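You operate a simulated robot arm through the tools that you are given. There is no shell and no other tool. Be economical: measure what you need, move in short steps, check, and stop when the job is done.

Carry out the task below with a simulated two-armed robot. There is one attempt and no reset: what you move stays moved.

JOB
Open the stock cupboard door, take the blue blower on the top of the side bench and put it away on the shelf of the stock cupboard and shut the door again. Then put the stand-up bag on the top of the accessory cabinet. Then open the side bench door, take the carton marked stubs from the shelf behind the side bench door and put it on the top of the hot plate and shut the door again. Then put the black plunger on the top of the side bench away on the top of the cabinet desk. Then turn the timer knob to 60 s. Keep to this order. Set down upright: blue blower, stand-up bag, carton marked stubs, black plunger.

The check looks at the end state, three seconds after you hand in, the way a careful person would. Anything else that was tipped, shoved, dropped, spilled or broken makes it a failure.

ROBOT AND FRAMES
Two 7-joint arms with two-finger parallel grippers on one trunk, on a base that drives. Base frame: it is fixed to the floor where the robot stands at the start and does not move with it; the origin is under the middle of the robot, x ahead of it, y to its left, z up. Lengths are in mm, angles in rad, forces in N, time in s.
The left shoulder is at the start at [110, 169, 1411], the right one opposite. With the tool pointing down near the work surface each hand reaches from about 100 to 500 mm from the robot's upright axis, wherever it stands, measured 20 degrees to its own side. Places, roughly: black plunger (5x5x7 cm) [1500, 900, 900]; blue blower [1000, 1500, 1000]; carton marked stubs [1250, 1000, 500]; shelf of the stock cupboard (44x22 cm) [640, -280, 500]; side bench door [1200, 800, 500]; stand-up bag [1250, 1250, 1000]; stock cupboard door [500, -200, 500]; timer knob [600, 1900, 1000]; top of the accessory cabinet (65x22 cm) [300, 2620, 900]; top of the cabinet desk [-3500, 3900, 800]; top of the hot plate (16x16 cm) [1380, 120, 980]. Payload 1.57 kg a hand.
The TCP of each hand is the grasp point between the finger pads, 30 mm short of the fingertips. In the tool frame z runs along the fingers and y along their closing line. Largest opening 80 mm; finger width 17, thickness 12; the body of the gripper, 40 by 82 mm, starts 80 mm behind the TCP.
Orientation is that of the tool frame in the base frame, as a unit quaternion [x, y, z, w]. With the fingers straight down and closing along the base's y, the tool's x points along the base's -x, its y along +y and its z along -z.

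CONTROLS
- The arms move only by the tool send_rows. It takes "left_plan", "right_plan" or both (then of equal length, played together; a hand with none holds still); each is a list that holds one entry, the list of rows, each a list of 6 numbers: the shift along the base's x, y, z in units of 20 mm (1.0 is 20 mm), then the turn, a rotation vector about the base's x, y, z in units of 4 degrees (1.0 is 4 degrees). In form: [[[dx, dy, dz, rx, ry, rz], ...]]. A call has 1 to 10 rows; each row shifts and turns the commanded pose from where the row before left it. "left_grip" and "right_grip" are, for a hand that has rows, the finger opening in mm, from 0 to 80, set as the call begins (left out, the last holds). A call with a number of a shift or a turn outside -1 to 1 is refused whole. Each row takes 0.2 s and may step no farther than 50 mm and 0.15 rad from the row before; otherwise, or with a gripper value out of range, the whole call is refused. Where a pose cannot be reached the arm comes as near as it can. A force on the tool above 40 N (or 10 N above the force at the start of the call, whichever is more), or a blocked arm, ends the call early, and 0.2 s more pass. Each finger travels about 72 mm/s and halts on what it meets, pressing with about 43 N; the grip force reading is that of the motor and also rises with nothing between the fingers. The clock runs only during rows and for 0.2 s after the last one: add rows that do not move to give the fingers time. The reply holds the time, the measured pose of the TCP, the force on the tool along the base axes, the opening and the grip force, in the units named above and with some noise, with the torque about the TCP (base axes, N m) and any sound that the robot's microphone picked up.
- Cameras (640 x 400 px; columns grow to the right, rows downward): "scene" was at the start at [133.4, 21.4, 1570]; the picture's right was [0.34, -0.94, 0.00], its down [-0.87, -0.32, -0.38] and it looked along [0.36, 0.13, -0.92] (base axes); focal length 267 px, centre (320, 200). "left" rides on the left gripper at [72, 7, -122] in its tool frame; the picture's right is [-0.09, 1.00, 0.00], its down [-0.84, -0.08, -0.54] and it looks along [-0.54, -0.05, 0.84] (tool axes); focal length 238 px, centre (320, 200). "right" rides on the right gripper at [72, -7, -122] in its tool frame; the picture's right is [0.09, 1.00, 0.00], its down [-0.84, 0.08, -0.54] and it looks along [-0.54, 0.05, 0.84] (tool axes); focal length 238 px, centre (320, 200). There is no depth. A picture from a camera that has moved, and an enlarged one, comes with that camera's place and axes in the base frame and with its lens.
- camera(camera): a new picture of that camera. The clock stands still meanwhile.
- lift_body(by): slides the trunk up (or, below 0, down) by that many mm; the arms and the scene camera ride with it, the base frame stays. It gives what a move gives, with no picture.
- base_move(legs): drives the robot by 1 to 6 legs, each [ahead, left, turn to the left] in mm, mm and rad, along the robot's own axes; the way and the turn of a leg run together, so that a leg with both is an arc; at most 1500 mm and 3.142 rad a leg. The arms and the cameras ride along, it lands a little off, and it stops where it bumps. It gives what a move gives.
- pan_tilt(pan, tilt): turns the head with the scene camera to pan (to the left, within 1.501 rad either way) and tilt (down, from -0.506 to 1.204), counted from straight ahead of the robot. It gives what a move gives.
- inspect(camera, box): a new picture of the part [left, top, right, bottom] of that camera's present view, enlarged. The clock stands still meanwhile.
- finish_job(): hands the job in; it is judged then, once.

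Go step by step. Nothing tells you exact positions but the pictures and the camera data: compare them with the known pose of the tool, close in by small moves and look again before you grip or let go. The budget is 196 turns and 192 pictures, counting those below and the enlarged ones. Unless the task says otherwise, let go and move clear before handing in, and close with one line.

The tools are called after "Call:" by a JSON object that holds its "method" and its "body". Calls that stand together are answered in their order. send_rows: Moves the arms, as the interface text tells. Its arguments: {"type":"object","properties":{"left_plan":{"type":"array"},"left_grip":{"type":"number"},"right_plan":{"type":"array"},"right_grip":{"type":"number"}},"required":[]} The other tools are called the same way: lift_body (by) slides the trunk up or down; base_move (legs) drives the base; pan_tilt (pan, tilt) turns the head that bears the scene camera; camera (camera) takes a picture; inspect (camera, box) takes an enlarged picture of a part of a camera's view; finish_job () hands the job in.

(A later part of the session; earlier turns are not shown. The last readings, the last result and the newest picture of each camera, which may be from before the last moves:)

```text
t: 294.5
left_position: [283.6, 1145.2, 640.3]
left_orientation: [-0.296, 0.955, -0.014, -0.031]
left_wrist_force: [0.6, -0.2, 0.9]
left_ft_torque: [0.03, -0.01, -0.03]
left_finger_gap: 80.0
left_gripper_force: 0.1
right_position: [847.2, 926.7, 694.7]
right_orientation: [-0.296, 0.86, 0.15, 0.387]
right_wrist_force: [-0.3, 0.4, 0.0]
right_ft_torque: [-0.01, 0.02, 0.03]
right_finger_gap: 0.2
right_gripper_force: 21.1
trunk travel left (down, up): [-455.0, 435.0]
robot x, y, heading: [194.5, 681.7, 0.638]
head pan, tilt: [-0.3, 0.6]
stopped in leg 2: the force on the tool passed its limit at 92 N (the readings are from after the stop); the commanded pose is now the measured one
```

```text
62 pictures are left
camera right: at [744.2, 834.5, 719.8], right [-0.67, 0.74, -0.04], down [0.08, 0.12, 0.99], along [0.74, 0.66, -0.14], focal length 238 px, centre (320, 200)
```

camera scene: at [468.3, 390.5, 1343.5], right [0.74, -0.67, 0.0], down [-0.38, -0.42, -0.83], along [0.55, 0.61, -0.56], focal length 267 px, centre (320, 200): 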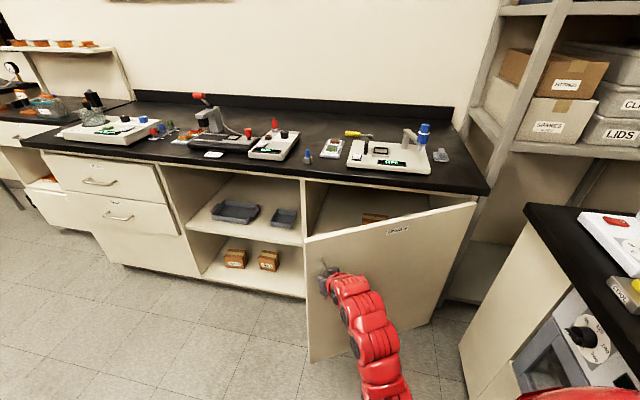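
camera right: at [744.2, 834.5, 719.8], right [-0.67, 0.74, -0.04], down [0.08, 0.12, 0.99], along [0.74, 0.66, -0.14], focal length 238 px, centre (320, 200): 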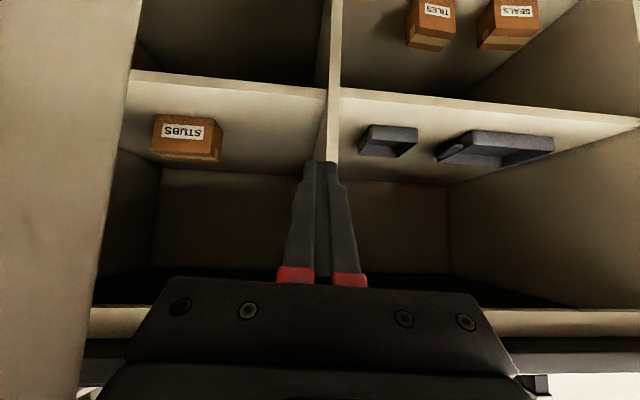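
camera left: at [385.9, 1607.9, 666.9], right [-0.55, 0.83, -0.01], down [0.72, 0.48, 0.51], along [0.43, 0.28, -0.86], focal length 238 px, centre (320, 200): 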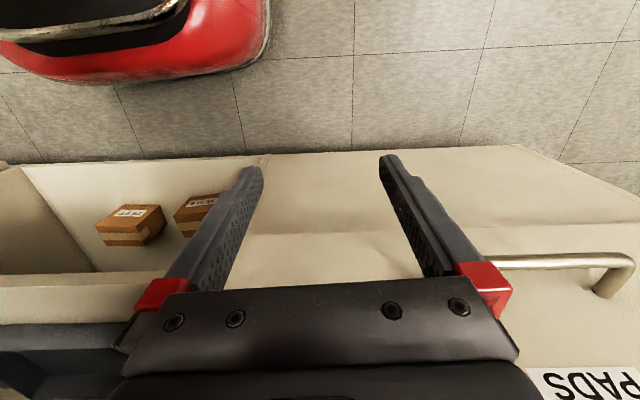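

The push was along the door, jamming. Go deeper, yaw the hand clockwise to hook behind the door, then pull back-and-right.

Call:
{"method": "base_move", "body": {"legs": [[60, 15, 0]]}}

Call:
{"method": "send_rows", "body": {"right_plan": [[[0, 0, 0, 0, 0, -1], [0, 0, 0, 0, 0, -1], [0, 0, 0, 0, 0, -1], [0, 0, 0, 0, 0, -1], [0, 0, 0, 0, 0, -1], [0, 0, 0, 0, 0, -1], [0, 0, 0, 0, 0, -1], [0, 0, 0, 0, 0, -1], [0, 0, 0, 0, 0, -1], [0, 0, 0, 0, 0, -1]]]}}

Call:
{"method": "base_move", "body": {"legs": [[0, -70, 0]]}}

Call:
{"method": "camera", "body": {"camera": "right"}}

```text
t: 295.5
left_position: [323.0, 1195.3, 639.0]
left_orientation: [-0.297, 0.954, -0.015, -0.031]
left_wrist_force: [0.0, 1.0, -0.1]
left_ft_torque: [0.0, 0.03, 0.01]
left_finger_gap: 80.0
left_gripper_force: 0.0
right_position: [887.0, 974.9, 693.0]
right_orientation: [-0.295, 0.861, 0.15, 0.386]
right_wrist_force: [-0.6, -0.2, -0.4]
right_ft_torque: [0.0, 0.02, -0.02]
right_finger_gap: 0.1
right_gripper_force: 21.4
trunk travel left (down, up): [-455.0, 435.0]
robot x, y, heading: [235.5, 729.8, 0.637]
head pan, tilt: [-0.3, 0.6]
```

```text
t: 297.7
left_position: [323.9, 1193.8, 638.9]
left_orientation: [-0.297, 0.954, -0.014, -0.03]
left_wrist_force: [-0.2, 0.0, -0.3]
left_ft_torque: [-0.03, 0.01, -0.01]
left_finger_gap: 80.2
left_gripper_force: 0.0
right_position: [885.9, 974.7, 692.5]
right_orientation: [0.016, 0.909, 0.009, 0.415]
right_wrist_force: [-0.5, 0.1, 1.1]
right_ft_torque: [-0.01, 0.01, 0.01]
right_finger_gap: 0.3
right_gripper_force: 21.5
trunk travel left (down, up): [-455.0, 435.0]
robot x, y, heading: [236.3, 731.0, 0.635]
head pan, tilt: [-0.3, 0.6]
```

```text
t: 298.7
left_position: [365.5, 1137.2, 638.9]
left_orientation: [-0.297, 0.954, -0.012, -0.03]
left_wrist_force: [-0.3, -0.5, 0.6]
left_ft_torque: [0.03, 0.02, 0.01]
left_finger_gap: 79.9
left_gripper_force: 0.2
right_position: [928.9, 918.3, 692.6]
right_orientation: [0.016, 0.909, 0.009, 0.415]
right_wrist_force: [-0.1, 0.1, -0.1]
right_ft_torque: [0.02, -0.01, 0.0]
right_finger_gap: 0.0
right_gripper_force: 21.6
trunk travel left (down, up): [-455.0, 435.0]
robot x, y, heading: [281.2, 675.3, 0.637]
head pan, tilt: [-0.3, 0.6]
```

```text
61 pictures are left
camera right: at [790.3, 914.7, 719.6], right [-0.04, 1.0, -0.04], down [0.14, 0.04, 0.99], along [0.99, 0.03, -0.14], focal length 238 px, centre (320, 200)
```

right: 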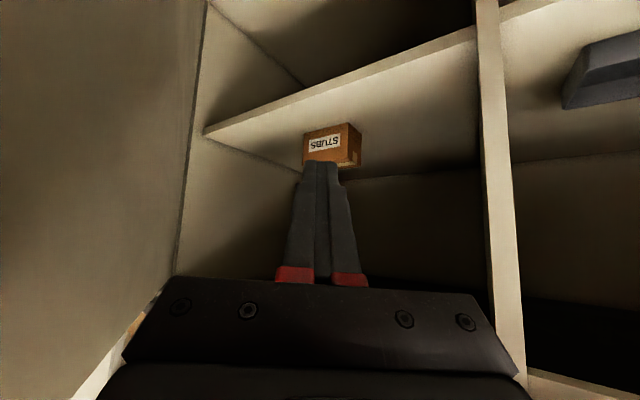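

The hand is now inside behind the door. Pull back-and-right to swing it open.

Call:
{"method": "base_move", "body": {"legs": [[-120, -100, 0], [-90, -120, 0], [-30, -120, 0]]}}

Call:
{"method": "camera", "body": {"camera": "scene"}}

```text
t: 301.9
left_position: [374.8, 718.4, 639.4]
left_orientation: [-0.294, 0.955, -0.013, -0.03]
left_wrist_force: [-0.5, -0.6, -0.1]
left_ft_torque: [0.02, 0.06, 0.02]
left_finger_gap: 80.2
left_gripper_force: 0.0
right_position: [936.2, 496.0, 693.4]
right_orientation: [0.019, 0.909, 0.008, 0.416]
right_wrist_force: [-0.1, -0.9, 0.3]
right_ft_torque: [0.05, -0.02, 0.02]
right_finger_gap: 0.0
right_gripper_force: 21.3
trunk travel left (down, up): [-455.0, 435.0]
robot x, y, heading: [283.6, 254.0, 0.634]
head pan, tilt: [-0.3, 0.6]
```

```text
60 pictures are left
camera scene: at [433.1, 331.6, 1343.5], right [0.32, -0.95, 0.0], down [-0.53, -0.18, -0.82], along [0.78, 0.27, -0.57], focal length 267 px, centre (320, 200)
```

scene: 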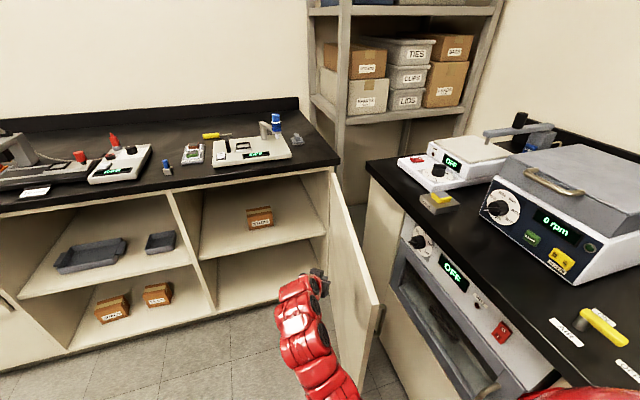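

Door ~79° open. Push it the remaining way to ~90°.

Call:
{"method": "base_move", "body": {"legs": [[0, -100, 0]]}}

Call:
{"method": "base_move", "body": {"legs": [[0, 250, 0], [-200, 0, 0]]}}

Call:
{"method": "camera", "body": {"camera": "scene"}}

```text
t: 303.1
left_position: [432.6, 637.5, 640.0]
left_orientation: [-0.293, 0.955, -0.013, -0.031]
left_wrist_force: [0.1, 0.1, 0.3]
left_ft_torque: [0.03, -0.01, 0.0]
left_finger_gap: 80.0
left_gripper_force: 0.1
right_position: [993.8, 415.7, 693.2]
right_orientation: [0.019, 0.91, 0.008, 0.414]
right_wrist_force: [0.1, -0.4, 0.3]
right_ft_torque: [0.02, 0.03, 0.03]
right_finger_gap: 0.0
right_gripper_force: 21.7
trunk travel left (down, up): [-455.0, 435.0]
robot x, y, heading: [346.0, 174.3, 0.632]
head pan, tilt: [-0.3, 0.6]
```

```text
t: 306.1
left_position: [125.4, 720.2, 639.7]
left_orientation: [-0.292, 0.956, -0.014, -0.029]
left_wrist_force: [1.2, 0.7, -0.1]
left_ft_torque: [0.03, -0.01, 0.0]
left_finger_gap: 79.9
left_gripper_force: 0.1
right_position: [688.1, 496.3, 694.1]
right_orientation: [0.021, 0.909, 0.007, 0.415]
right_wrist_force: [0.2, 0.2, -0.2]
right_ft_torque: [0.0, 0.01, 0.01]
right_finger_gap: 0.0
right_gripper_force: 21.1
trunk travel left (down, up): [-455.0, 435.0]
robot x, y, heading: [37.4, 257.3, 0.626]
head pan, tilt: [-0.3, 0.6]
```

```text
59 pictures are left
camera scene: at [182.4, 334.1, 1343.6], right [0.32, -0.95, 0.0], down [-0.53, -0.18, -0.83], along [0.78, 0.27, -0.56], focal length 267 px, centre (320, 200)
```

scene: 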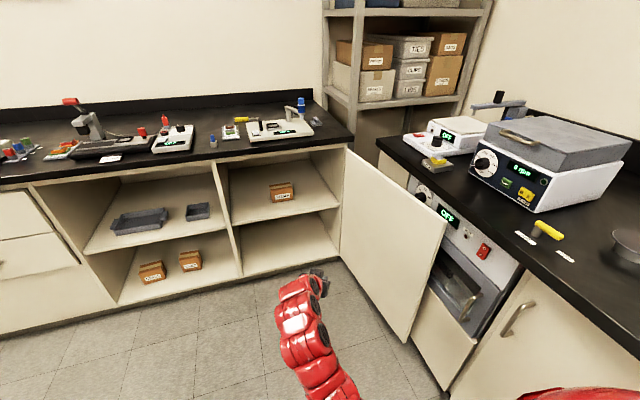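

Door is fully open against its limit. Re-align the hand with the bench normal, lower and approach the carton for a look.

Call:
{"method": "send_rows", "body": {"right_plan": [[[0, 0, 0, 0, 0, 1], [0, 0, 0, 0, 0, 1], [0, 0, 0, 0, 0, 1], [0, 0, 0, 0, 0, 1], [0, 0, 0, 0, 0, 1], [0, 0, 0, 0, 0, 1], [0, 0, 0, 0, 0, 1], [0, 0, 0, 0, 0, 1], [0, 0, 0, 0, 0, 1], [0, 0, 0, 0, 0, 0.8]]], "right_grip": 80}}

Call:
{"method": "base_move", "body": {"legs": [[400, 40, 0]]}}

Call:
{"method": "camera", "body": {"camera": "right"}}

```text
t: 308.3
left_position: [125.9, 720.5, 639.0]
left_orientation: [-0.292, 0.956, -0.014, -0.03]
left_wrist_force: [0.7, 0.3, 0.3]
left_ft_torque: [0.0, -0.01, 0.01]
left_finger_gap: 80.1
left_gripper_force: 0.0
right_position: [687.5, 496.6, 693.6]
right_orientation: [-0.286, 0.864, 0.146, 0.389]
right_wrist_force: [-0.1, 0.5, 0.9]
right_ft_torque: [-0.01, 0.0, -0.03]
right_finger_gap: 80.0
right_gripper_force: 0.1
trunk travel left (down, up): [-455.0, 435.0]
robot x, y, heading: [33.5, 256.9, 0.625]
head pan, tilt: [-0.3, 0.6]
```

```text
t: 310.8
left_position: [431.8, 987.4, 638.9]
left_orientation: [-0.289, 0.957, -0.014, -0.03]
left_wrist_force: [0.4, 0.4, 0.1]
left_ft_torque: [-0.02, 0.02, 0.0]
left_finger_gap: 80.1
left_gripper_force: 0.0
right_position: [991.2, 759.6, 693.3]
right_orientation: [-0.284, 0.864, 0.145, 0.389]
right_wrist_force: [-0.2, -0.1, -0.1]
right_ft_torque: [-0.02, -0.01, 0.01]
right_finger_gap: 80.0
right_gripper_force: 0.0
trunk travel left (down, up): [-455.0, 435.0]
robot x, y, heading: [338.6, 528.2, 0.616]
head pan, tilt: [-0.3, 0.6]
```

```text
58 pictures are left
camera right: at [885.5, 670.7, 718.9], right [-0.65, 0.76, -0.04], down [0.08, 0.12, 0.99], along [0.76, 0.64, -0.14], focal length 238 px, centre (320, 200)
```

right: 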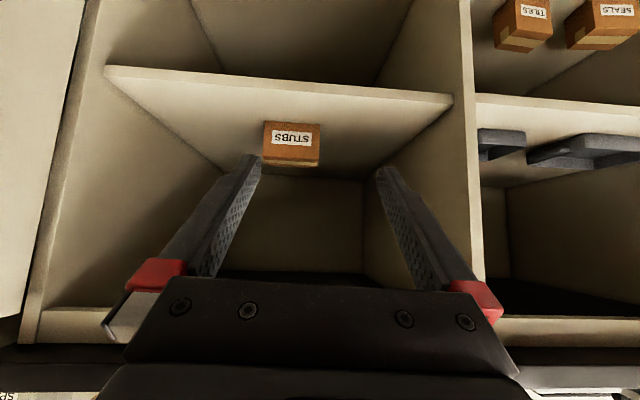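

The carton looks wider (~115 mm) than the gripper opening; inspect its shape.

Call:
{"method": "inspect", "body": {"camera": "right", "box": [230, 90, 390, 190]}}

Call:
{"method": "inspect", "body": {"camera": "scene", "box": [200, 180, 360, 280]}}

```text
4.00 times, centred on (310, 140) of right
camera zoom: at [885.5, 670.7, 718.9], right [-0.65, 0.76, -0.04], down [0.08, 0.12, 0.99], along [0.76, 0.64, -0.14], focal length 953 px, centre (360, 440)
```

zoom: 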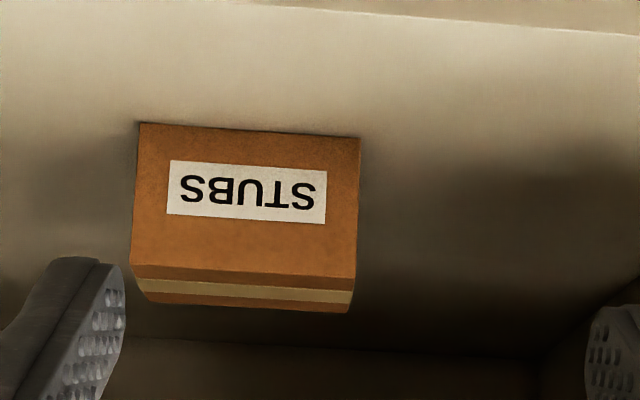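

```text
4.00 times, centred on (280, 230) of scene
camera zoom: at [486.4, 601.4, 1343.3], right [0.31, -0.95, 0.0], down [-0.54, -0.18, -0.82], along [0.78, 0.26, -0.57], focal length 1069 px, centre (480, 80)
```

zoom: 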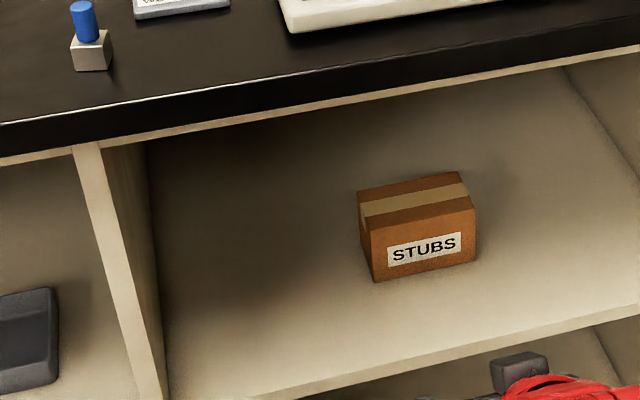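

The carton is ~113 wide, 75 high, 68 deep, so I must first turn it. Plan: push its right end back with closed fingers so its long axis faces me. Move into position.

Call:
{"method": "lift_body", "body": {"by": -145}}

Call:
{"method": "send_rows", "body": {"right_plan": [[[0, 0, 0, 0, 0, 0], [0, 0, 0, 0, 0, 0], [0, 0, 0, 0, 0, 0], [0, 0, 0, 0, 0, 0]]], "right_grip": 0}}

Call:
{"method": "base_move", "body": {"legs": [[250, -85, 0]]}}

Call:
{"method": "camera", "body": {"camera": "right"}}

```text
t: 312.5
left_position: [431.3, 986.7, 493.9]
left_orientation: [-0.289, 0.957, -0.015, -0.03]
left_wrist_force: [0.0, -1.4, 0.4]
left_ft_torque: [0.0, 0.01, 0.0]
left_finger_gap: 79.9
left_gripper_force: 0.0
right_position: [991.1, 759.0, 548.8]
right_orientation: [-0.284, 0.864, 0.145, 0.389]
right_wrist_force: [-0.5, -0.3, -0.1]
right_ft_torque: [0.04, -0.06, -0.01]
right_finger_gap: 80.1
right_gripper_force: 0.0
trunk travel left (down, up): [-310.0, 580.0]
robot x, y, heading: [337.2, 525.9, 0.62]
head pan, tilt: [-0.3, 0.6]
```

```text
t: 313.5
left_position: [431.4, 986.4, 494.3]
left_orientation: [-0.288, 0.957, -0.014, -0.031]
left_wrist_force: [-0.5, 0.4, -0.2]
left_ft_torque: [-0.01, 0.03, 0.0]
left_finger_gap: 79.9
left_gripper_force: 0.0
right_position: [990.4, 758.9, 547.3]
right_orientation: [-0.283, 0.865, 0.145, 0.388]
right_wrist_force: [0.7, -0.4, -0.2]
right_ft_torque: [0.0, 0.03, -0.04]
right_finger_gap: 0.0
right_gripper_force: 21.7
trunk travel left (down, up): [-310.0, 580.0]
robot x, y, heading: [335.4, 526.3, 0.62]
head pan, tilt: [-0.3, 0.6]
```

```text
t: 315.4
left_position: [682.2, 1060.9, 493.1]
left_orientation: [-0.29, 0.956, -0.014, -0.03]
left_wrist_force: [-0.3, -0.1, -0.1]
left_ft_torque: [0.0, 0.01, 0.02]
left_finger_gap: 80.2
left_gripper_force: 0.1
right_position: [1243.4, 834.2, 547.2]
right_orientation: [-0.284, 0.865, 0.144, 0.389]
right_wrist_force: [0.9, -0.1, -1.0]
right_ft_torque: [0.0, 0.02, 0.01]
right_finger_gap: 0.0
right_gripper_force: 21.2
trunk travel left (down, up): [-310.0, 580.0]
robot x, y, heading: [590.0, 597.8, 0.618]
head pan, tilt: [-0.3, 0.6]
```

```text
55 pictures are left
camera right: at [1138.1, 745.6, 573.9], right [-0.65, 0.76, -0.04], down [0.08, 0.12, 0.99], along [0.76, 0.64, -0.14], focal length 238 px, centre (320, 200)
```

right: 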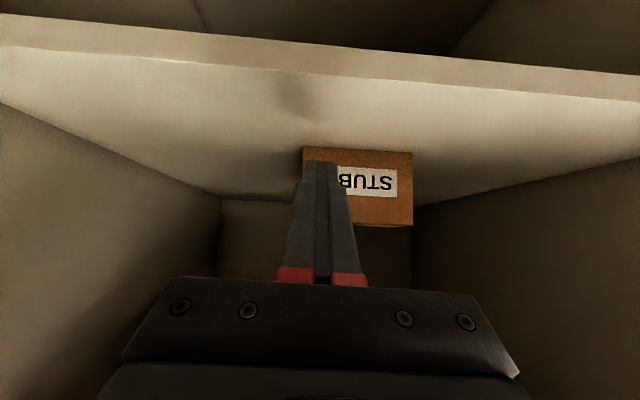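

Fingertips are aimed at the carton's right end. Push forward 160 mm (contact after ~80).

Call:
{"method": "base_move", "body": {"legs": [[155, 2, 0]]}}

Call:
{"method": "camera", "body": {"camera": "right"}}

```text
t: 316.8
left_position: [804.6, 1152.6, 495.1]
left_orientation: [-0.29, 0.956, -0.014, -0.03]
left_wrist_force: [-0.4, -0.9, 0.1]
left_ft_torque: [-0.03, -0.01, 0.01]
left_finger_gap: 79.9
left_gripper_force: 0.0
right_position: [1365.2, 925.1, 547.0]
right_orientation: [-0.284, 0.864, 0.145, 0.389]
right_wrist_force: [-0.2, 0.1, -0.3]
right_ft_torque: [0.01, 0.0, -0.02]
right_finger_gap: 0.0
right_gripper_force: 21.7
trunk travel left (down, up): [-310.0, 580.0]
robot x, y, heading: [710.2, 688.3, 0.621]
head pan, tilt: [-0.3, 0.6]
```

```text
54 pictures are left
camera right: at [1260.3, 836.4, 573.8], right [-0.65, 0.76, -0.04], down [0.08, 0.12, 0.99], along [0.76, 0.64, -0.14], focal length 238 px, centre (320, 200)
```

right: 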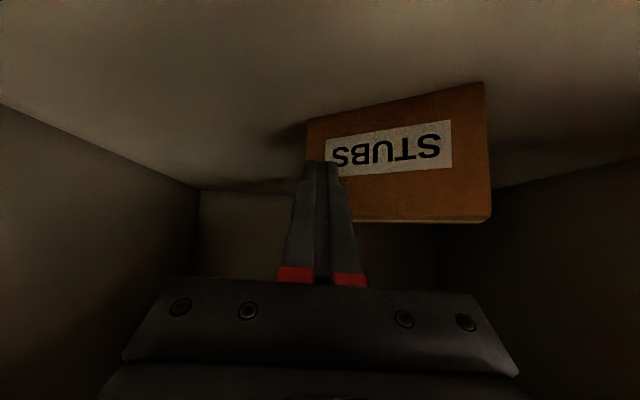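

It's turning (~33°). Push 55 mm more.

Call:
{"method": "base_move", "body": {"legs": [[55, -6, 0]]}}

Call:
{"method": "camera", "body": {"camera": "right"}}

```text
t: 317.7
left_position: [855.3, 1179.2, 493.9]
left_orientation: [-0.29, 0.957, -0.014, -0.03]
left_wrist_force: [-0.6, -0.1, 0.0]
left_ft_torque: [0.0, 0.01, -0.01]
left_finger_gap: 79.9
left_gripper_force: 0.1
right_position: [1415.1, 952.5, 546.3]
right_orientation: [-0.283, 0.865, 0.144, 0.388]
right_wrist_force: [0.7, 0.3, 0.5]
right_ft_torque: [0.01, 0.01, -0.02]
right_finger_gap: 0.0
right_gripper_force: 21.4
trunk travel left (down, up): [-310.0, 580.0]
robot x, y, heading: [763.4, 715.9, 0.622]
head pan, tilt: [-0.3, 0.6]
```

```text
53 pictures are left
camera right: at [1308.7, 863.4, 573.7], right [-0.65, 0.76, -0.04], down [0.08, 0.12, 0.99], along [0.76, 0.64, -0.14], focal length 238 px, centre (320, 200)
```

right: 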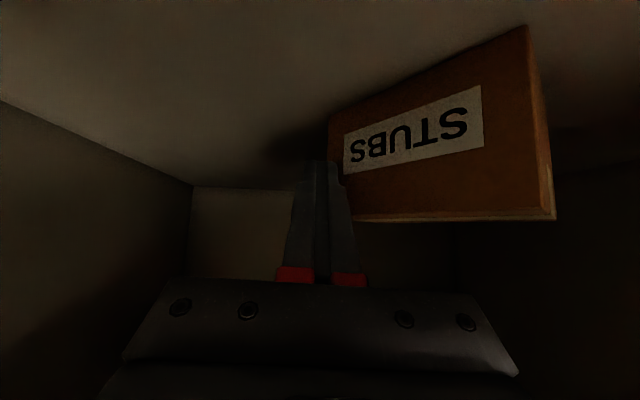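

Carton turned ~50°. Now retreat, yaw the hand to its long axis (≈ base x direction), and line up with its near end.

Call:
{"method": "base_move", "body": {"legs": [[-200, 0, 0]]}}

Call:
{"method": "send_rows", "body": {"right_plan": [[[0, 0, 0, 0, 0, -1], [0, 0, 0, 0, 0, -1], [0, 0, 0, 0, 0, -1], [0, 0, 0, 0, 0, -1], [0, 0, 0, 0, 0, -1], [0, 0, 0, 0, 0, -1], [0, 0, 0, 0, 0, -1], [0, 0, 0, 0, 0, -1], [0, 0, 0, 0, 0, -1]]], "right_grip": 80}}

Call:
{"method": "base_move", "body": {"legs": [[70, 163, 0]]}}

Call:
{"method": "camera", "body": {"camera": "right"}}

```text
t: 319.3
left_position: [695.1, 1064.7, 495.2]
left_orientation: [-0.289, 0.957, -0.014, -0.031]
left_wrist_force: [-1.0, -0.2, -0.4]
left_ft_torque: [0.0, 0.02, -0.03]
left_finger_gap: 80.1
left_gripper_force: 0.0
right_position: [1254.5, 837.1, 548.2]
right_orientation: [-0.284, 0.864, 0.145, 0.389]
right_wrist_force: [-0.1, 0.4, 0.0]
right_ft_torque: [-0.03, -0.02, 0.01]
right_finger_gap: 0.0
right_gripper_force: 21.2
trunk travel left (down, up): [-310.0, 580.0]
robot x, y, heading: [600.8, 601.5, 0.623]
head pan, tilt: [-0.3, 0.6]
```

```text
t: 321.3
left_position: [694.8, 1065.1, 494.5]
left_orientation: [-0.289, 0.957, -0.013, -0.031]
left_wrist_force: [-0.3, 1.2, 0.0]
left_ft_torque: [-0.01, -0.05, -0.02]
left_finger_gap: 79.8
left_gripper_force: 0.1
right_position: [1254.8, 837.1, 546.6]
right_orientation: [-0.001, 0.91, 0.018, 0.415]
right_wrist_force: [-0.4, -0.2, 0.8]
right_ft_torque: [-0.02, 0.01, -0.01]
right_finger_gap: 79.9
right_gripper_force: 0.1
trunk travel left (down, up): [-310.0, 580.0]
robot x, y, heading: [597.8, 603.5, 0.622]
head pan, tilt: [-0.3, 0.6]
```

```text
t: 322.8
left_position: [653.6, 1239.6, 494.1]
left_orientation: [-0.291, 0.956, -0.013, -0.031]
left_wrist_force: [0.5, 0.5, -0.9]
left_ft_torque: [-0.05, -0.04, 0.01]
left_finger_gap: 79.8
left_gripper_force: 0.0
right_position: [1214.8, 1012.9, 547.9]
right_orientation: [-0.004, 0.91, 0.019, 0.415]
right_wrist_force: [-0.3, 1.0, -0.5]
right_ft_torque: [0.0, 0.03, -0.04]
right_finger_gap: 80.1
right_gripper_force: 0.1
trunk travel left (down, up): [-310.0, 580.0]
robot x, y, heading: [563.0, 781.2, 0.622]
head pan, tilt: [-0.3, 0.6]
```

```text
52 pictures are left
camera right: at [1076.3, 1004.7, 573.9], right [-0.08, 1.0, -0.04], down [0.14, 0.05, 0.99], along [0.99, 0.07, -0.14], focal length 238 px, centre (320, 200)
```

right: 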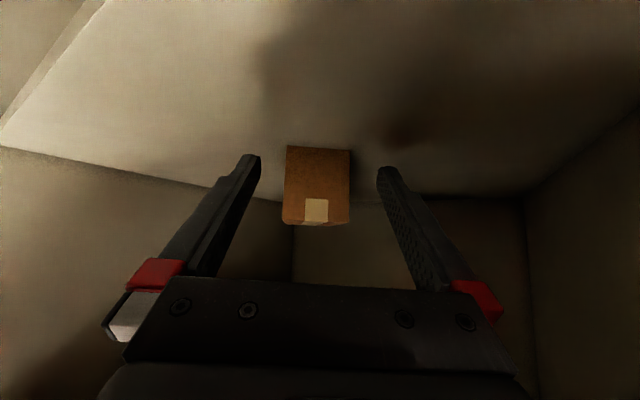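

Perfectly aligned with the carton's end. Advance 150 mm along the hand axis.

Call:
{"method": "send_rows", "body": {"right_plan": [[[0, 0, -0.5, 0, 0, 0]]]}}

Call:
{"method": "base_move", "body": {"legs": [[126, -81, 0]]}}

Call:
{"method": "camera", "body": {"camera": "right"}}

```text
t: 323.2
left_position: [653.9, 1240.0, 493.9]
left_orientation: [-0.29, 0.956, -0.013, -0.03]
left_wrist_force: [0.0, -0.1, -0.6]
left_ft_torque: [0.01, -0.02, 0.03]
left_finger_gap: 80.0
left_gripper_force: 0.1
right_position: [1214.1, 1014.3, 538.2]
right_orientation: [-0.003, 0.91, 0.017, 0.415]
right_wrist_force: [-0.1, -0.2, 0.2]
right_ft_torque: [0.04, -0.02, 0.0]
right_finger_gap: 79.9
right_gripper_force: 0.0
trunk travel left (down, up): [-310.0, 580.0]
robot x, y, heading: [562.4, 778.8, 0.623]
head pan, tilt: [-0.3, 0.6]
```

```text
t: 324.6
left_position: [801.1, 1248.4, 493.8]
left_orientation: [-0.292, 0.956, -0.013, -0.031]
left_wrist_force: [1.0, 0.2, 0.2]
left_ft_torque: [0.01, 0.01, 0.0]
left_finger_gap: 80.2
left_gripper_force: 0.0
right_position: [1361.6, 1023.8, 536.9]
right_orientation: [-0.004, 0.91, 0.018, 0.415]
right_wrist_force: [0.0, 1.1, 0.3]
right_ft_torque: [-0.01, -0.04, -0.01]
right_finger_gap: 79.8
right_gripper_force: 0.1
trunk travel left (down, up): [-310.0, 580.0]
robot x, y, heading: [708.5, 786.0, 0.625]
head pan, tilt: [-0.3, 0.6]
```

```text
51 pictures are left
camera right: at [1224.1, 1014.6, 563.2], right [-0.08, 1.0, -0.04], down [0.14, 0.05, 0.99], along [0.99, 0.08, -0.14], focal length 238 px, centre (320, 200)
```

right: 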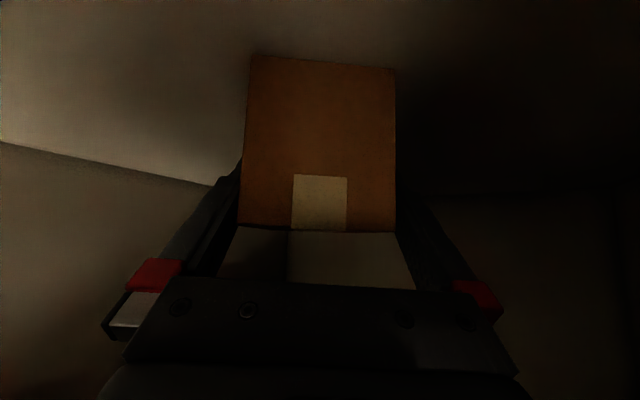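

Fingers straddle the carton. Grip and lift slightly.

Call:
{"method": "send_rows", "body": {"right_plan": [[[0, 0, 0, 0, 0, 0], [0, 0, 0, 0, 0, 0], [0, 0, 0, 0, 0, 0], [0, 0, 0, 0, 0, 0]]], "right_grip": 0}}

Call:
{"method": "lift_body", "body": {"by": 30}}

Call:
{"method": "camera", "body": {"camera": "right"}}

```text
t: 325.6
left_position: [801.1, 1248.8, 494.2]
left_orientation: [-0.292, 0.956, -0.013, -0.029]
left_wrist_force: [0.2, -0.4, 0.7]
left_ft_torque: [0.02, 0.01, 0.02]
left_finger_gap: 80.2
left_gripper_force: 0.0
right_position: [1361.7, 1025.5, 536.9]
right_orientation: [-0.004, 0.91, 0.018, 0.415]
right_wrist_force: [2.8, 1.4, 5.5]
right_ft_torque: [-0.19, -0.35, 0.09]
right_finger_gap: 69.7
right_gripper_force: 43.2
trunk travel left (down, up): [-310.0, 580.0]
robot x, y, heading: [707.6, 788.6, 0.625]
head pan, tilt: [-0.3, 0.6]
```

```text
t: 326.3
left_position: [800.9, 1248.9, 524.9]
left_orientation: [-0.292, 0.956, -0.014, -0.031]
left_wrist_force: [-0.9, -0.7, -0.3]
left_ft_torque: [-0.01, -0.04, 0.03]
left_finger_gap: 79.9
left_gripper_force: 0.1
right_position: [1361.9, 1023.9, 566.7]
right_orientation: [-0.004, 0.91, 0.018, 0.415]
right_wrist_force: [0.0, 0.6, -1.4]
right_ft_torque: [0.01, 0.0, 0.01]
right_finger_gap: 69.6
right_gripper_force: 43.2
trunk travel left (down, up): [-340.0, 550.0]
robot x, y, heading: [710.9, 787.6, 0.625]
head pan, tilt: [-0.3, 0.6]
```

```text
50 pictures are left
camera right: at [1223.8, 1014.7, 593.2], right [-0.08, 1.0, -0.04], down [0.14, 0.05, 0.99], along [0.99, 0.08, -0.14], focal length 238 px, centre (320, 200)
```

right: 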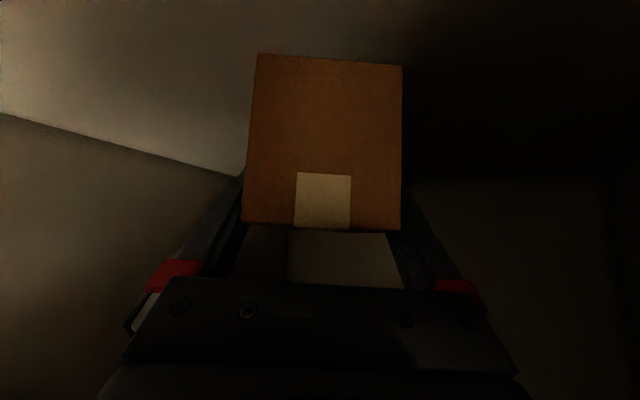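

Carton gripped and lifted. Back out of the cupboard and raise.

Call:
{"method": "base_move", "body": {"legs": [[-126, 81, 0], [-400, 0, 0]]}}

Call:
{"method": "lift_body", "body": {"by": 400}}

Call:
{"method": "lift_body", "body": {"by": 110}}

Call:
{"method": "send_rows", "body": {"left_plan": [[[0.3, -1, 0, 0, 0, 0], [0.3, -1, 0, 0, 0, 0], [0.3, -1, 0, 0, 0, 0], [0.3, -1, 0, 0, 0, 0], [0.3, -1, 0, 0, 0, 0], [0.3, -1, 0, 0, 0, 0], [0.3, -1, 0, 0, 0, 0], [0.3, -1, 0, 0, 0, 0], [0.3, -1, 0, 0, 0, 0], [0.3, -1, 0, 0, 0, 0]]]}}

```text
t: 329.8
left_position: [327.0, 1004.3, 524.3]
left_orientation: [-0.291, 0.956, -0.014, -0.03]
left_wrist_force: [-0.4, -0.6, -0.3]
left_ft_torque: [0.0, 0.03, -0.03]
left_finger_gap: 79.8
left_gripper_force: 0.0
right_position: [887.7, 779.7, 566.8]
right_orientation: [-0.004, 0.91, 0.019, 0.414]
right_wrist_force: [0.1, 0.4, -1.9]
right_ft_torque: [-0.01, 0.05, -0.02]
right_finger_gap: 69.8
right_gripper_force: 43.1
trunk travel left (down, up): [-340.0, 550.0]
robot x, y, heading: [234.0, 543.6, 0.619]
head pan, tilt: [-0.3, 0.6]
```

```text
t: 333.6
left_position: [326.7, 1004.4, 923.8]
left_orientation: [-0.292, 0.956, -0.014, -0.031]
left_wrist_force: [0.2, 0.3, -0.1]
left_ft_torque: [-0.01, -0.02, -0.01]
left_finger_gap: 79.7
left_gripper_force: 0.0
right_position: [888.4, 780.1, 967.1]
right_orientation: [-0.003, 0.91, 0.018, 0.415]
right_wrist_force: [-0.3, 0.0, -1.7]
right_ft_torque: [0.03, 0.02, -0.04]
right_finger_gap: 69.6
right_gripper_force: 43.4
trunk travel left (down, up): [-740.0, 150.0]
robot x, y, heading: [234.6, 544.3, 0.622]
head pan, tilt: [-0.3, 0.6]
```

```text
t: 335.0
left_position: [327.4, 1005.0, 1034.4]
left_orientation: [-0.292, 0.956, -0.014, -0.031]
left_wrist_force: [0.5, -0.7, -1.0]
left_ft_torque: [0.0, 0.02, 0.01]
left_finger_gap: 80.0
left_gripper_force: 0.0
right_position: [889.1, 780.5, 1078.8]
right_orientation: [-0.003, 0.909, 0.018, 0.416]
right_wrist_force: [0.1, 0.0, -1.7]
right_ft_torque: [0.0, 0.05, -0.01]
right_finger_gap: 69.6
right_gripper_force: 42.6
trunk travel left (down, up): [-850.0, 40.0]
robot x, y, heading: [236.4, 542.4, 0.625]
head pan, tilt: [-0.3, 0.6]
```

```text
t: 337.2
left_position: [326.8, 1006.4, 1034.5]
left_orientation: [-0.292, 0.956, -0.014, -0.03]
left_wrist_force: [1.0, 0.8, 0.7]
left_ft_torque: [0.02, -0.02, -0.02]
left_finger_gap: 80.0
left_gripper_force: 0.1
left hand out of reach, approached as far as the arm can: row 1, 2, 3, 4, 5, 6, 7, 8, 9, 10
right_position: [887.9, 779.5, 1076.8]
right_orientation: [-0.004, 0.91, 0.018, 0.414]
right_wrist_force: [0.4, 0.6, -1.3]
right_ft_torque: [-0.03, 0.07, -0.01]
right_finger_gap: 69.5
right_gripper_force: 43.5
trunk travel left (down, up): [-850.0, 40.0]
robot x, y, heading: [237.0, 542.0, 0.622]
head pan, tilt: [-0.3, 0.6]
```

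Extend the arm a bit, turn toward the hot plate, and travel along the bench first.

Call:
{"method": "send_rows", "body": {"right_plan": [[[0.73, 0.52, 0, 0, 0, 0], [0.73, 0.52, 0, 0, 0, 0], [0.73, 0.52, 0, 0, 0, 0]]]}}

Call:
{"method": "base_move", "body": {"legs": [[0, 0, -0.982], [239, 367, 0]]}}

Call:
{"method": "pan_tilt", "body": {"pan": -0.2, "tilt": 0.8}}

Call:
{"method": "camera", "body": {"camera": "scene"}}

Call:
{"method": "camera", "body": {"camera": "right"}}

```text
t: 338.0
left_position: [328.2, 1005.0, 1033.4]
left_orientation: [-0.292, 0.956, -0.014, -0.03]
left_wrist_force: [0.7, -0.6, 0.2]
left_ft_torque: [0.01, -0.02, 0.03]
left_finger_gap: 79.9
left_gripper_force: 0.1
right_position: [933.2, 811.7, 1076.4]
right_orientation: [-0.004, 0.91, 0.018, 0.414]
right_wrist_force: [-0.1, -0.1, -2.0]
right_ft_torque: [0.0, 0.05, -0.01]
right_finger_gap: 69.3
right_gripper_force: 43.2
trunk travel left (down, up): [-850.0, 40.0]
robot x, y, heading: [235.0, 542.5, 0.625]
head pan, tilt: [-0.3, 0.6]
```

```text
t: 343.2
left_position: [1014.5, 989.6, 1034.3]
left_orientation: [0.19, 0.981, 0.002, -0.033]
left_wrist_force: [-0.3, 0.5, 0.1]
left_ft_torque: [0.03, 0.0, 0.0]
left_finger_gap: 80.1
left_gripper_force: 0.0
right_position: [1194.8, 380.1, 1078.1]
right_orientation: [0.422, 0.806, -0.177, 0.375]
right_wrist_force: [-0.5, -0.2, -1.1]
right_ft_torque: [0.02, 0.03, 0.0]
right_finger_gap: 69.5
right_gripper_force: 43.6
trunk travel left (down, up): [-850.0, 40.0]
robot x, y, heading: [580.1, 804.7, -0.346]
head pan, tilt: [-0.3, 0.6]
```

```text
t: 343.9
left_position: [1014.1, 991.5, 1034.0]
left_orientation: [0.19, 0.981, 0.002, -0.034]
left_wrist_force: [0.0, 0.3, 0.1]
left_ft_torque: [-0.02, 0.02, -0.04]
left_finger_gap: 79.9
left_gripper_force: 0.0
right_position: [1195.8, 380.7, 1077.6]
right_orientation: [0.422, 0.806, -0.177, 0.374]
right_wrist_force: [-0.4, -0.3, -1.0]
right_ft_torque: [0.04, 0.02, 0.01]
right_finger_gap: 69.3
right_gripper_force: 43.5
trunk travel left (down, up): [-850.0, 40.0]
robot x, y, heading: [580.2, 805.8, -0.346]
head pan, tilt: [-0.201, 0.799]
```

```text
49 pictures are left
camera scene: at [725.7, 737.7, 1721.5], right [-0.52, -0.85, 0.0], down [-0.61, 0.37, -0.7], along [0.59, -0.36, -0.72], focal length 267 px, centre (320, 200)
```

scene: 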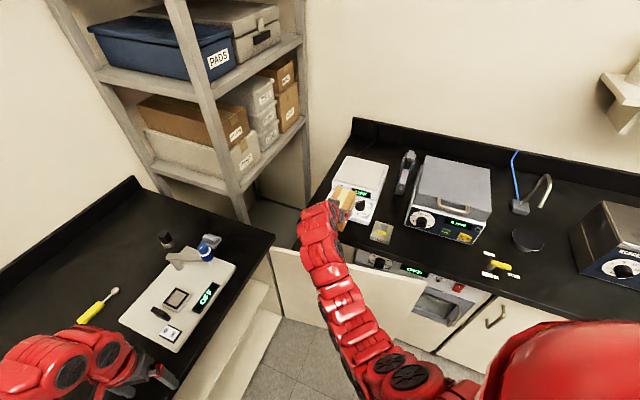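

```text
48 pictures are left
camera right: at [1109.6, 491.1, 1103.4], right [0.78, 0.63, -0.04], down [0.12, -0.09, 0.99], along [0.62, -0.77, -0.14], focal length 238 px, centre (320, 200)
```

right: 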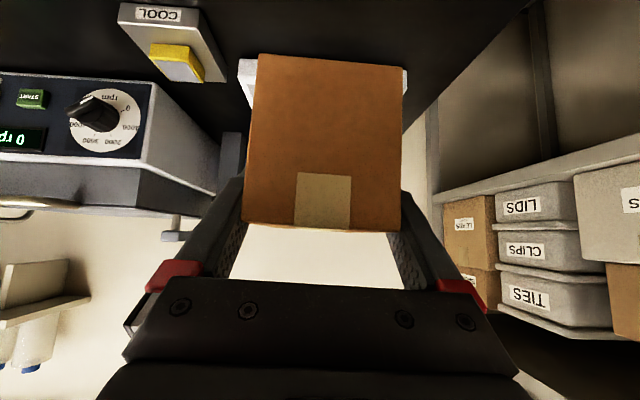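

The hot plate centre is at (1380,120) as given; the carton needs to go 293 mm straight in. Drive it in.

Call:
{"method": "base_move", "body": {"legs": [[240, -168, 0]]}}

Call:
{"method": "camera", "body": {"camera": "scene"}}

Call:
{"method": "camera", "body": {"camera": "right"}}

```text
t: 345.9
left_position: [1185.2, 750.7, 1033.4]
left_orientation: [0.188, 0.982, 0.003, -0.034]
left_wrist_force: [-0.1, 0.6, -0.9]
left_ft_torque: [-0.02, -0.01, 0.03]
left_finger_gap: 79.9
left_gripper_force: 0.0
right_position: [1365.0, 142.3, 1077.2]
right_orientation: [0.422, 0.806, -0.178, 0.375]
right_wrist_force: [0.4, 0.0, -1.2]
right_ft_torque: [0.01, 0.03, 0.0]
right_finger_gap: 69.5
right_gripper_force: 43.0
trunk travel left (down, up): [-850.0, 40.0]
robot x, y, heading: [751.7, 565.8, -0.344]
head pan, tilt: [-0.201, 0.799]
```

```text
47 pictures are left
camera scene: at [894.7, 497.7, 1721.6], right [-0.52, -0.85, 0.0], down [-0.61, 0.37, -0.7], along [0.6, -0.36, -0.72], focal length 267 px, centre (320, 200)
```

scene: 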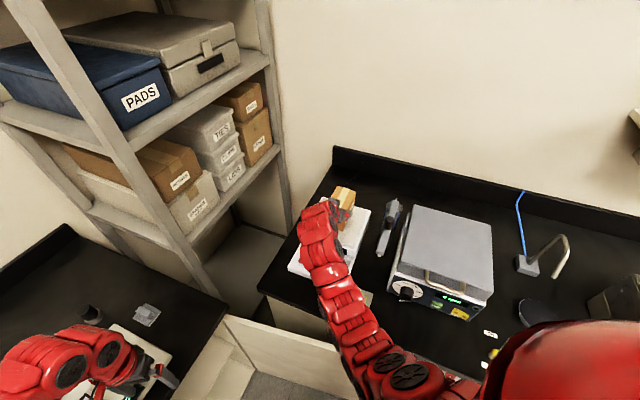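

```text
46 pictures are left
camera right: at [1279.5, 251.5, 1103.9], right [0.78, 0.63, -0.04], down [0.12, -0.09, 0.99], along [0.62, -0.77, -0.14], focal length 238 px, centre (320, 200)
```

right: 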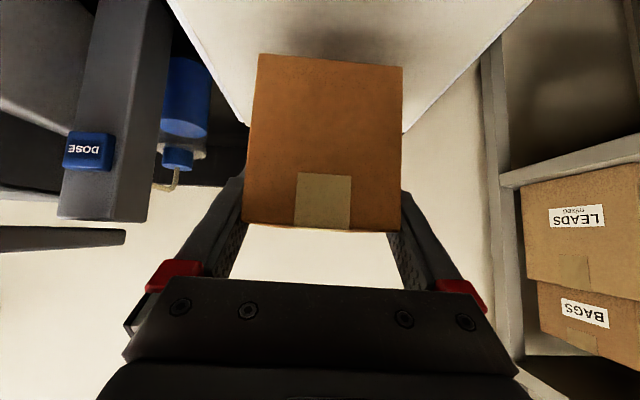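

Carton is over the white plate. Lower to contact.

Call:
{"method": "send_rows", "body": {"right_plan": [[[0, 0, -0.9, 0, 0, 0], [0, 0, -0.8, 0, 0, 0], [0, 0, -0.2, 0, 0, 0], [0, 0, -0.2, 0, 0, 0]]]}}

Call:
{"method": "send_rows", "body": {"right_plan": [[[0, 0, -0.2, 0, 0, 0], [0, 0, -0.2, 0, 0, 0]]]}}

```text
t: 346.9
left_position: [1183.5, 752.1, 1033.1]
left_orientation: [0.189, 0.981, 0.002, -0.033]
left_wrist_force: [0.3, -0.1, 0.5]
left_ft_torque: [0.01, 0.04, 0.02]
left_finger_gap: 80.1
left_gripper_force: 0.2
right_position: [1367.9, 140.9, 1045.4]
right_orientation: [0.42, 0.802, -0.178, 0.384]
right_wrist_force: [-3.7, 3.5, 21.2]
right_ft_torque: [0.44, 1.39, -0.17]
right_finger_gap: 70.0
right_gripper_force: 43.5
trunk travel left (down, up): [-850.0, 40.0]
robot x, y, heading: [747.6, 563.7, -0.348]
head pan, tilt: [-0.201, 0.799]
stopped in row 4 (right hand): the force on the tool passed its limit at 41 N (the readings are from after the stop); the commanded pose is now the measured one
```

```text
t: 347.5
left_position: [1183.5, 750.7, 1033.2]
left_orientation: [0.187, 0.982, 0.002, -0.034]
left_wrist_force: [0.5, -0.9, -0.7]
left_ft_torque: [-0.01, 0.0, 0.03]
left_finger_gap: 79.9
left_gripper_force: 0.1
right_position: [1370.1, 139.3, 1044.6]
right_orientation: [0.419, 0.8, -0.178, 0.391]
right_wrist_force: [-3.4, 3.4, 18.0]
right_ft_torque: [0.35, 1.12, -0.13]
right_finger_gap: 69.8
right_gripper_force: 42.7
trunk travel left (down, up): [-850.0, 40.0]
robot x, y, heading: [752.6, 568.6, -0.346]
head pan, tilt: [-0.201, 0.799]
stopped in row 2 (right hand): the force on the tool passed its limit at 44 N (the readings are from after the stop); the commanded pose is now the measured one
```

Contact at z≈1045. Ease off slightly and check.

Call:
{"method": "send_rows", "body": {"right_plan": [[[0, 0, 0.2, 0, 0, 0], [0, 0, 0, 0, 0, 0]]]}}

Call:
{"method": "inspect", "body": {"camera": "scene", "box": [260, 160, 420, 260]}}

Call:
{"method": "camera", "body": {"camera": "right"}}

```text
t: 348.1
left_position: [1185.2, 750.5, 1034.4]
left_orientation: [0.188, 0.982, 0.002, -0.035]
left_wrist_force: [-0.6, -0.3, 0.0]
left_ft_torque: [0.01, 0.04, -0.01]
left_finger_gap: 80.0
left_gripper_force: 0.0
right_position: [1370.2, 138.5, 1044.3]
right_orientation: [0.419, 0.802, -0.177, 0.387]
right_wrist_force: [1.2, 0.9, 2.8]
right_ft_torque: [-0.3, -0.18, 0.12]
right_finger_gap: 69.8
right_gripper_force: 43.0
trunk travel left (down, up): [-850.0, 40.0]
robot x, y, heading: [751.2, 563.6, -0.345]
head pan, tilt: [-0.201, 0.799]
```

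```text
4.00 times, centred on (340, 210) of scene
camera zoom: at [895.1, 497.4, 1721.4], right [-0.52, -0.85, 0.0], down [-0.61, 0.37, -0.7], along [0.6, -0.36, -0.72], focal length 1069 px, centre (240, 160)
```

zoom: 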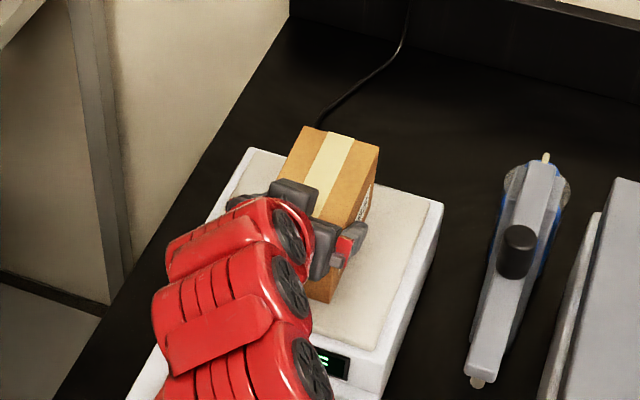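

```text
44 pictures are left
camera right: at [1283.3, 249.4, 1067.4], right [0.77, 0.63, -0.03], down [0.1, -0.07, 0.99], along [0.62, -0.77, -0.12], focal length 238 px, centre (320, 200)
```

right: 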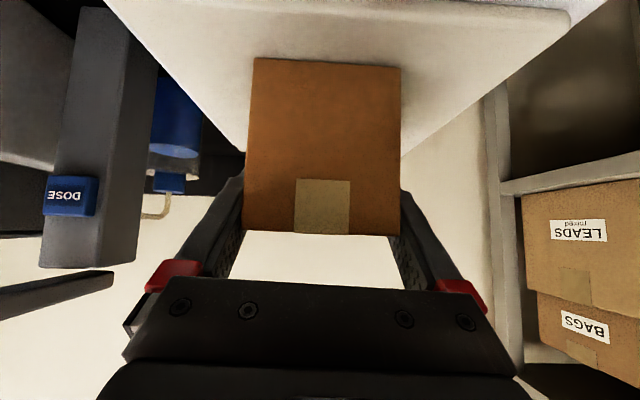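

The carton sits fully on the plate. Release and back straight out.

Call:
{"method": "send_rows", "body": {"right_plan": [[[0, 0, 0, 0, 0, 0], [0, 0, 0, 0, 0, 0], [0, 0, 0, 0, 0, 0]]], "right_grip": 80}}

Call:
{"method": "base_move", "body": {"legs": [[-107, 73, 0]]}}

Call:
{"method": "camera", "body": {"camera": "right"}}

```text
t: 348.9
left_position: [1183.7, 749.4, 1033.5]
left_orientation: [0.188, 0.982, 0.002, -0.035]
left_wrist_force: [-0.5, 0.0, 0.6]
left_ft_torque: [0.02, -0.01, 0.0]
left_finger_gap: 79.8
left_gripper_force: 0.1
right_position: [1371.3, 139.1, 1045.1]
right_orientation: [0.42, 0.801, -0.179, 0.387]
right_wrist_force: [-0.3, -0.2, -0.2]
right_ft_torque: [-0.02, 0.01, -0.01]
right_finger_gap: 79.9
right_gripper_force: 0.0
trunk travel left (down, up): [-850.0, 40.0]
robot x, y, heading: [750.2, 562.2, -0.343]
head pan, tilt: [-0.201, 0.799]
```

```text
t: 350.2
left_position: [1106.9, 853.1, 1033.4]
left_orientation: [0.189, 0.981, 0.004, -0.034]
left_wrist_force: [0.7, 0.6, 0.5]
left_ft_torque: [-0.02, 0.01, 0.03]
left_finger_gap: 80.2
left_gripper_force: 0.0
right_position: [1292.7, 241.3, 1044.3]
right_orientation: [0.42, 0.801, -0.178, 0.387]
right_wrist_force: [0.2, 1.0, 0.0]
right_ft_torque: [-0.02, -0.04, 0.03]
right_finger_gap: 80.0
right_gripper_force: 0.1
trunk travel left (down, up): [-850.0, 40.0]
robot x, y, heading: [672.7, 671.7, -0.343]
head pan, tilt: [-0.201, 0.799]
```

```text
43 pictures are left
camera right: at [1205.6, 351.6, 1067.0], right [0.78, 0.63, -0.03], down [0.1, -0.07, 0.99], along [0.62, -0.77, -0.12], focal length 238 px, centre (320, 200)
```

right: 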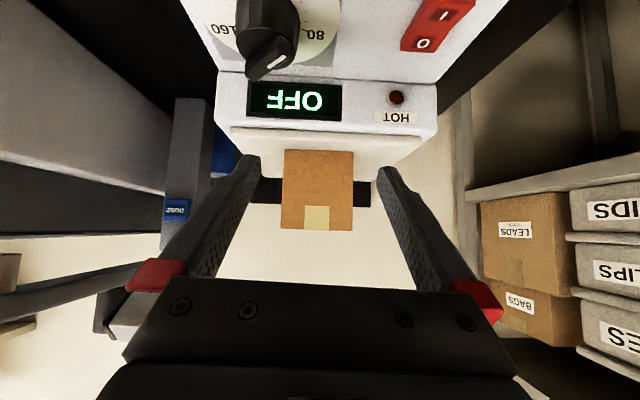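

Carton placed. Now to shut the side-bench door, which leans past 90°: retreat, realign the hand, and plan to hook its top edge loosely.

Call:
{"method": "base_move", "body": {"legs": [[-133, 89, 0], [-250, -371, 0], [0, 0, 0.628]]}}

Call:
{"method": "send_rows", "body": {"right_plan": [[[0, 0, 0, 0, 0, 1], [0, 0, 0, 0, 0, 1], [0, 0, 0, 0, 0, 1], [0, 0, 0, 0, 0, 1], [0, 0, 0, 0, 0, 1], [0, 0, 0, 0, 0, 1], [0, 0, 0, 0, 0, 1], [0, 0, 0, 0, 0, 1]]]}}

Call:
{"method": "pan_tilt", "body": {"pan": -0.2, "tilt": 0.8}}

Call:
{"method": "camera", "body": {"camera": "scene"}}

```text
t: 355.6
left_position: [459.3, 936.3, 1035.2]
left_orientation: [-0.119, 0.992, -0.008, -0.033]
left_wrist_force: [-0.8, 0.2, 0.1]
left_ft_torque: [-0.02, -0.02, 0.0]
left_finger_gap: 80.0
left_gripper_force: 0.1
right_position: [966.1, 544.7, 1044.9]
right_orientation: [0.156, 0.891, -0.052, 0.423]
right_wrist_force: [0.2, -0.3, -0.3]
right_ft_torque: [0.02, -0.01, -0.03]
right_finger_gap: 80.0
right_gripper_force: 0.1
trunk travel left (down, up): [-850.0, 40.0]
robot x, y, heading: [212.9, 533.9, 0.276]
head pan, tilt: [-0.201, 0.799]
```

```text
t: 357.4
left_position: [458.5, 936.0, 1033.4]
left_orientation: [-0.12, 0.992, -0.008, -0.034]
left_wrist_force: [0.4, -0.2, -0.6]
left_ft_torque: [-0.02, 0.03, 0.0]
left_finger_gap: 80.0
left_gripper_force: 0.0
right_position: [964.6, 545.3, 1044.6]
right_orientation: [-0.097, 0.899, 0.068, 0.421]
right_wrist_force: [0.1, -0.3, -0.1]
right_ft_torque: [0.01, -0.02, 0.04]
right_finger_gap: 80.1
right_gripper_force: 0.1
trunk travel left (down, up): [-850.0, 40.0]
robot x, y, heading: [211.7, 532.2, 0.27]
head pan, tilt: [-0.201, 0.799]
```

```text
t: 358.1
left_position: [460.1, 935.4, 1035.4]
left_orientation: [-0.12, 0.992, -0.009, -0.033]
left_wrist_force: [-0.4, -0.2, 0.5]
left_ft_torque: [-0.02, 0.03, 0.03]
left_finger_gap: 80.0
left_gripper_force: 0.1
right_position: [965.7, 544.9, 1045.4]
right_orientation: [-0.095, 0.899, 0.066, 0.421]
right_wrist_force: [0.2, -0.5, 0.9]
right_ft_torque: [0.01, 0.02, 0.0]
right_finger_gap: 80.2
right_gripper_force: 0.0
trunk travel left (down, up): [-850.0, 40.0]
robot x, y, heading: [214.1, 533.5, 0.274]
head pan, tilt: [-0.201, 0.799]
```

```text
42 pictures are left
camera scene: at [371.2, 562.0, 1721.6], right [0.07, -1.0, 0.0], down [-0.72, -0.05, -0.7], along [0.7, 0.05, -0.72], focal length 267 px, centre (320, 200)
```

scene: 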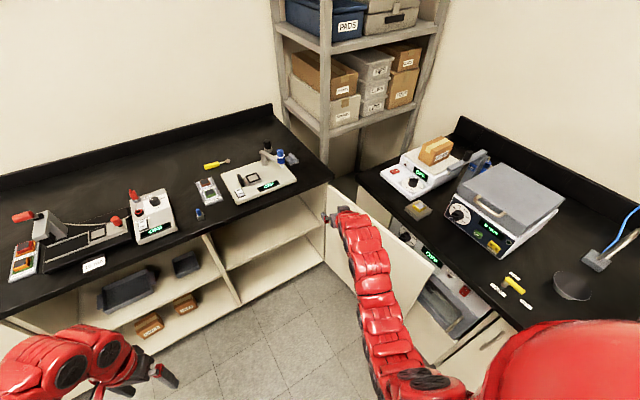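

The door's top edge runs from (1335,579) to (901,180). Position the open gripper to straddle its top edge and lower.

Call:
{"method": "base_move", "body": {"legs": [[68, -196, 0]]}}

Call:
{"method": "lift_body", "body": {"by": -150}}

Call:
{"method": "camera", "body": {"camera": "right"}}

```text
t: 359.7
left_position: [576.9, 764.6, 1034.3]
left_orientation: [-0.119, 0.992, -0.008, -0.033]
left_wrist_force: [-0.4, 0.7, 1.1]
left_ft_torque: [-0.02, 0.02, 0.01]
left_finger_gap: 80.0
left_gripper_force: 0.0
right_position: [1083.7, 373.6, 1046.5]
right_orientation: [-0.097, 0.899, 0.067, 0.421]
right_wrist_force: [-0.8, 0.8, -0.6]
right_ft_torque: [0.0, 0.01, -0.03]
right_finger_gap: 80.2
right_gripper_force: 0.1
trunk travel left (down, up): [-850.0, 40.0]
robot x, y, heading: [334.6, 363.0, 0.272]
head pan, tilt: [-0.201, 0.799]
```

```text
t: 361.4
left_position: [576.5, 764.0, 883.7]
left_orientation: [-0.119, 0.992, -0.008, -0.033]
left_wrist_force: [-0.4, -0.4, 0.1]
left_ft_torque: [0.06, -0.04, 0.03]
left_finger_gap: 80.0
left_gripper_force: 0.1
right_position: [1082.7, 373.4, 895.4]
right_orientation: [-0.096, 0.899, 0.068, 0.421]
right_wrist_force: [0.3, -0.5, -0.1]
right_ft_torque: [-0.01, 0.01, -0.01]
right_finger_gap: 80.0
right_gripper_force: 0.0
trunk travel left (down, up): [-700.0, 190.0]
robot x, y, heading: [329.9, 362.3, 0.271]
head pan, tilt: [-0.201, 0.799]
```

```text
41 pictures are left
camera right: at [950.2, 335.1, 918.4], right [-0.29, 0.96, -0.03], down [0.1, 0.06, 0.99], along [0.95, 0.28, -0.12], focal length 238 px, centre (320, 200)
```

right: 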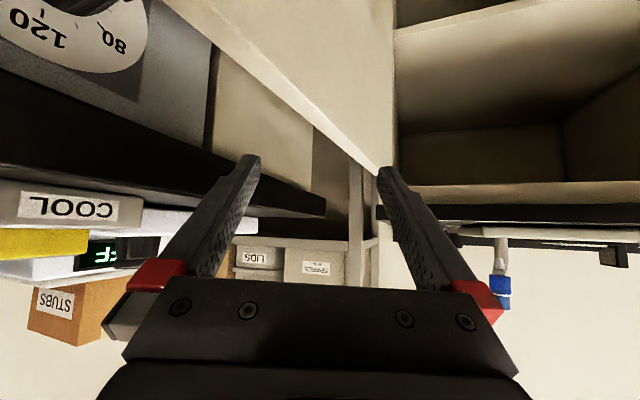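

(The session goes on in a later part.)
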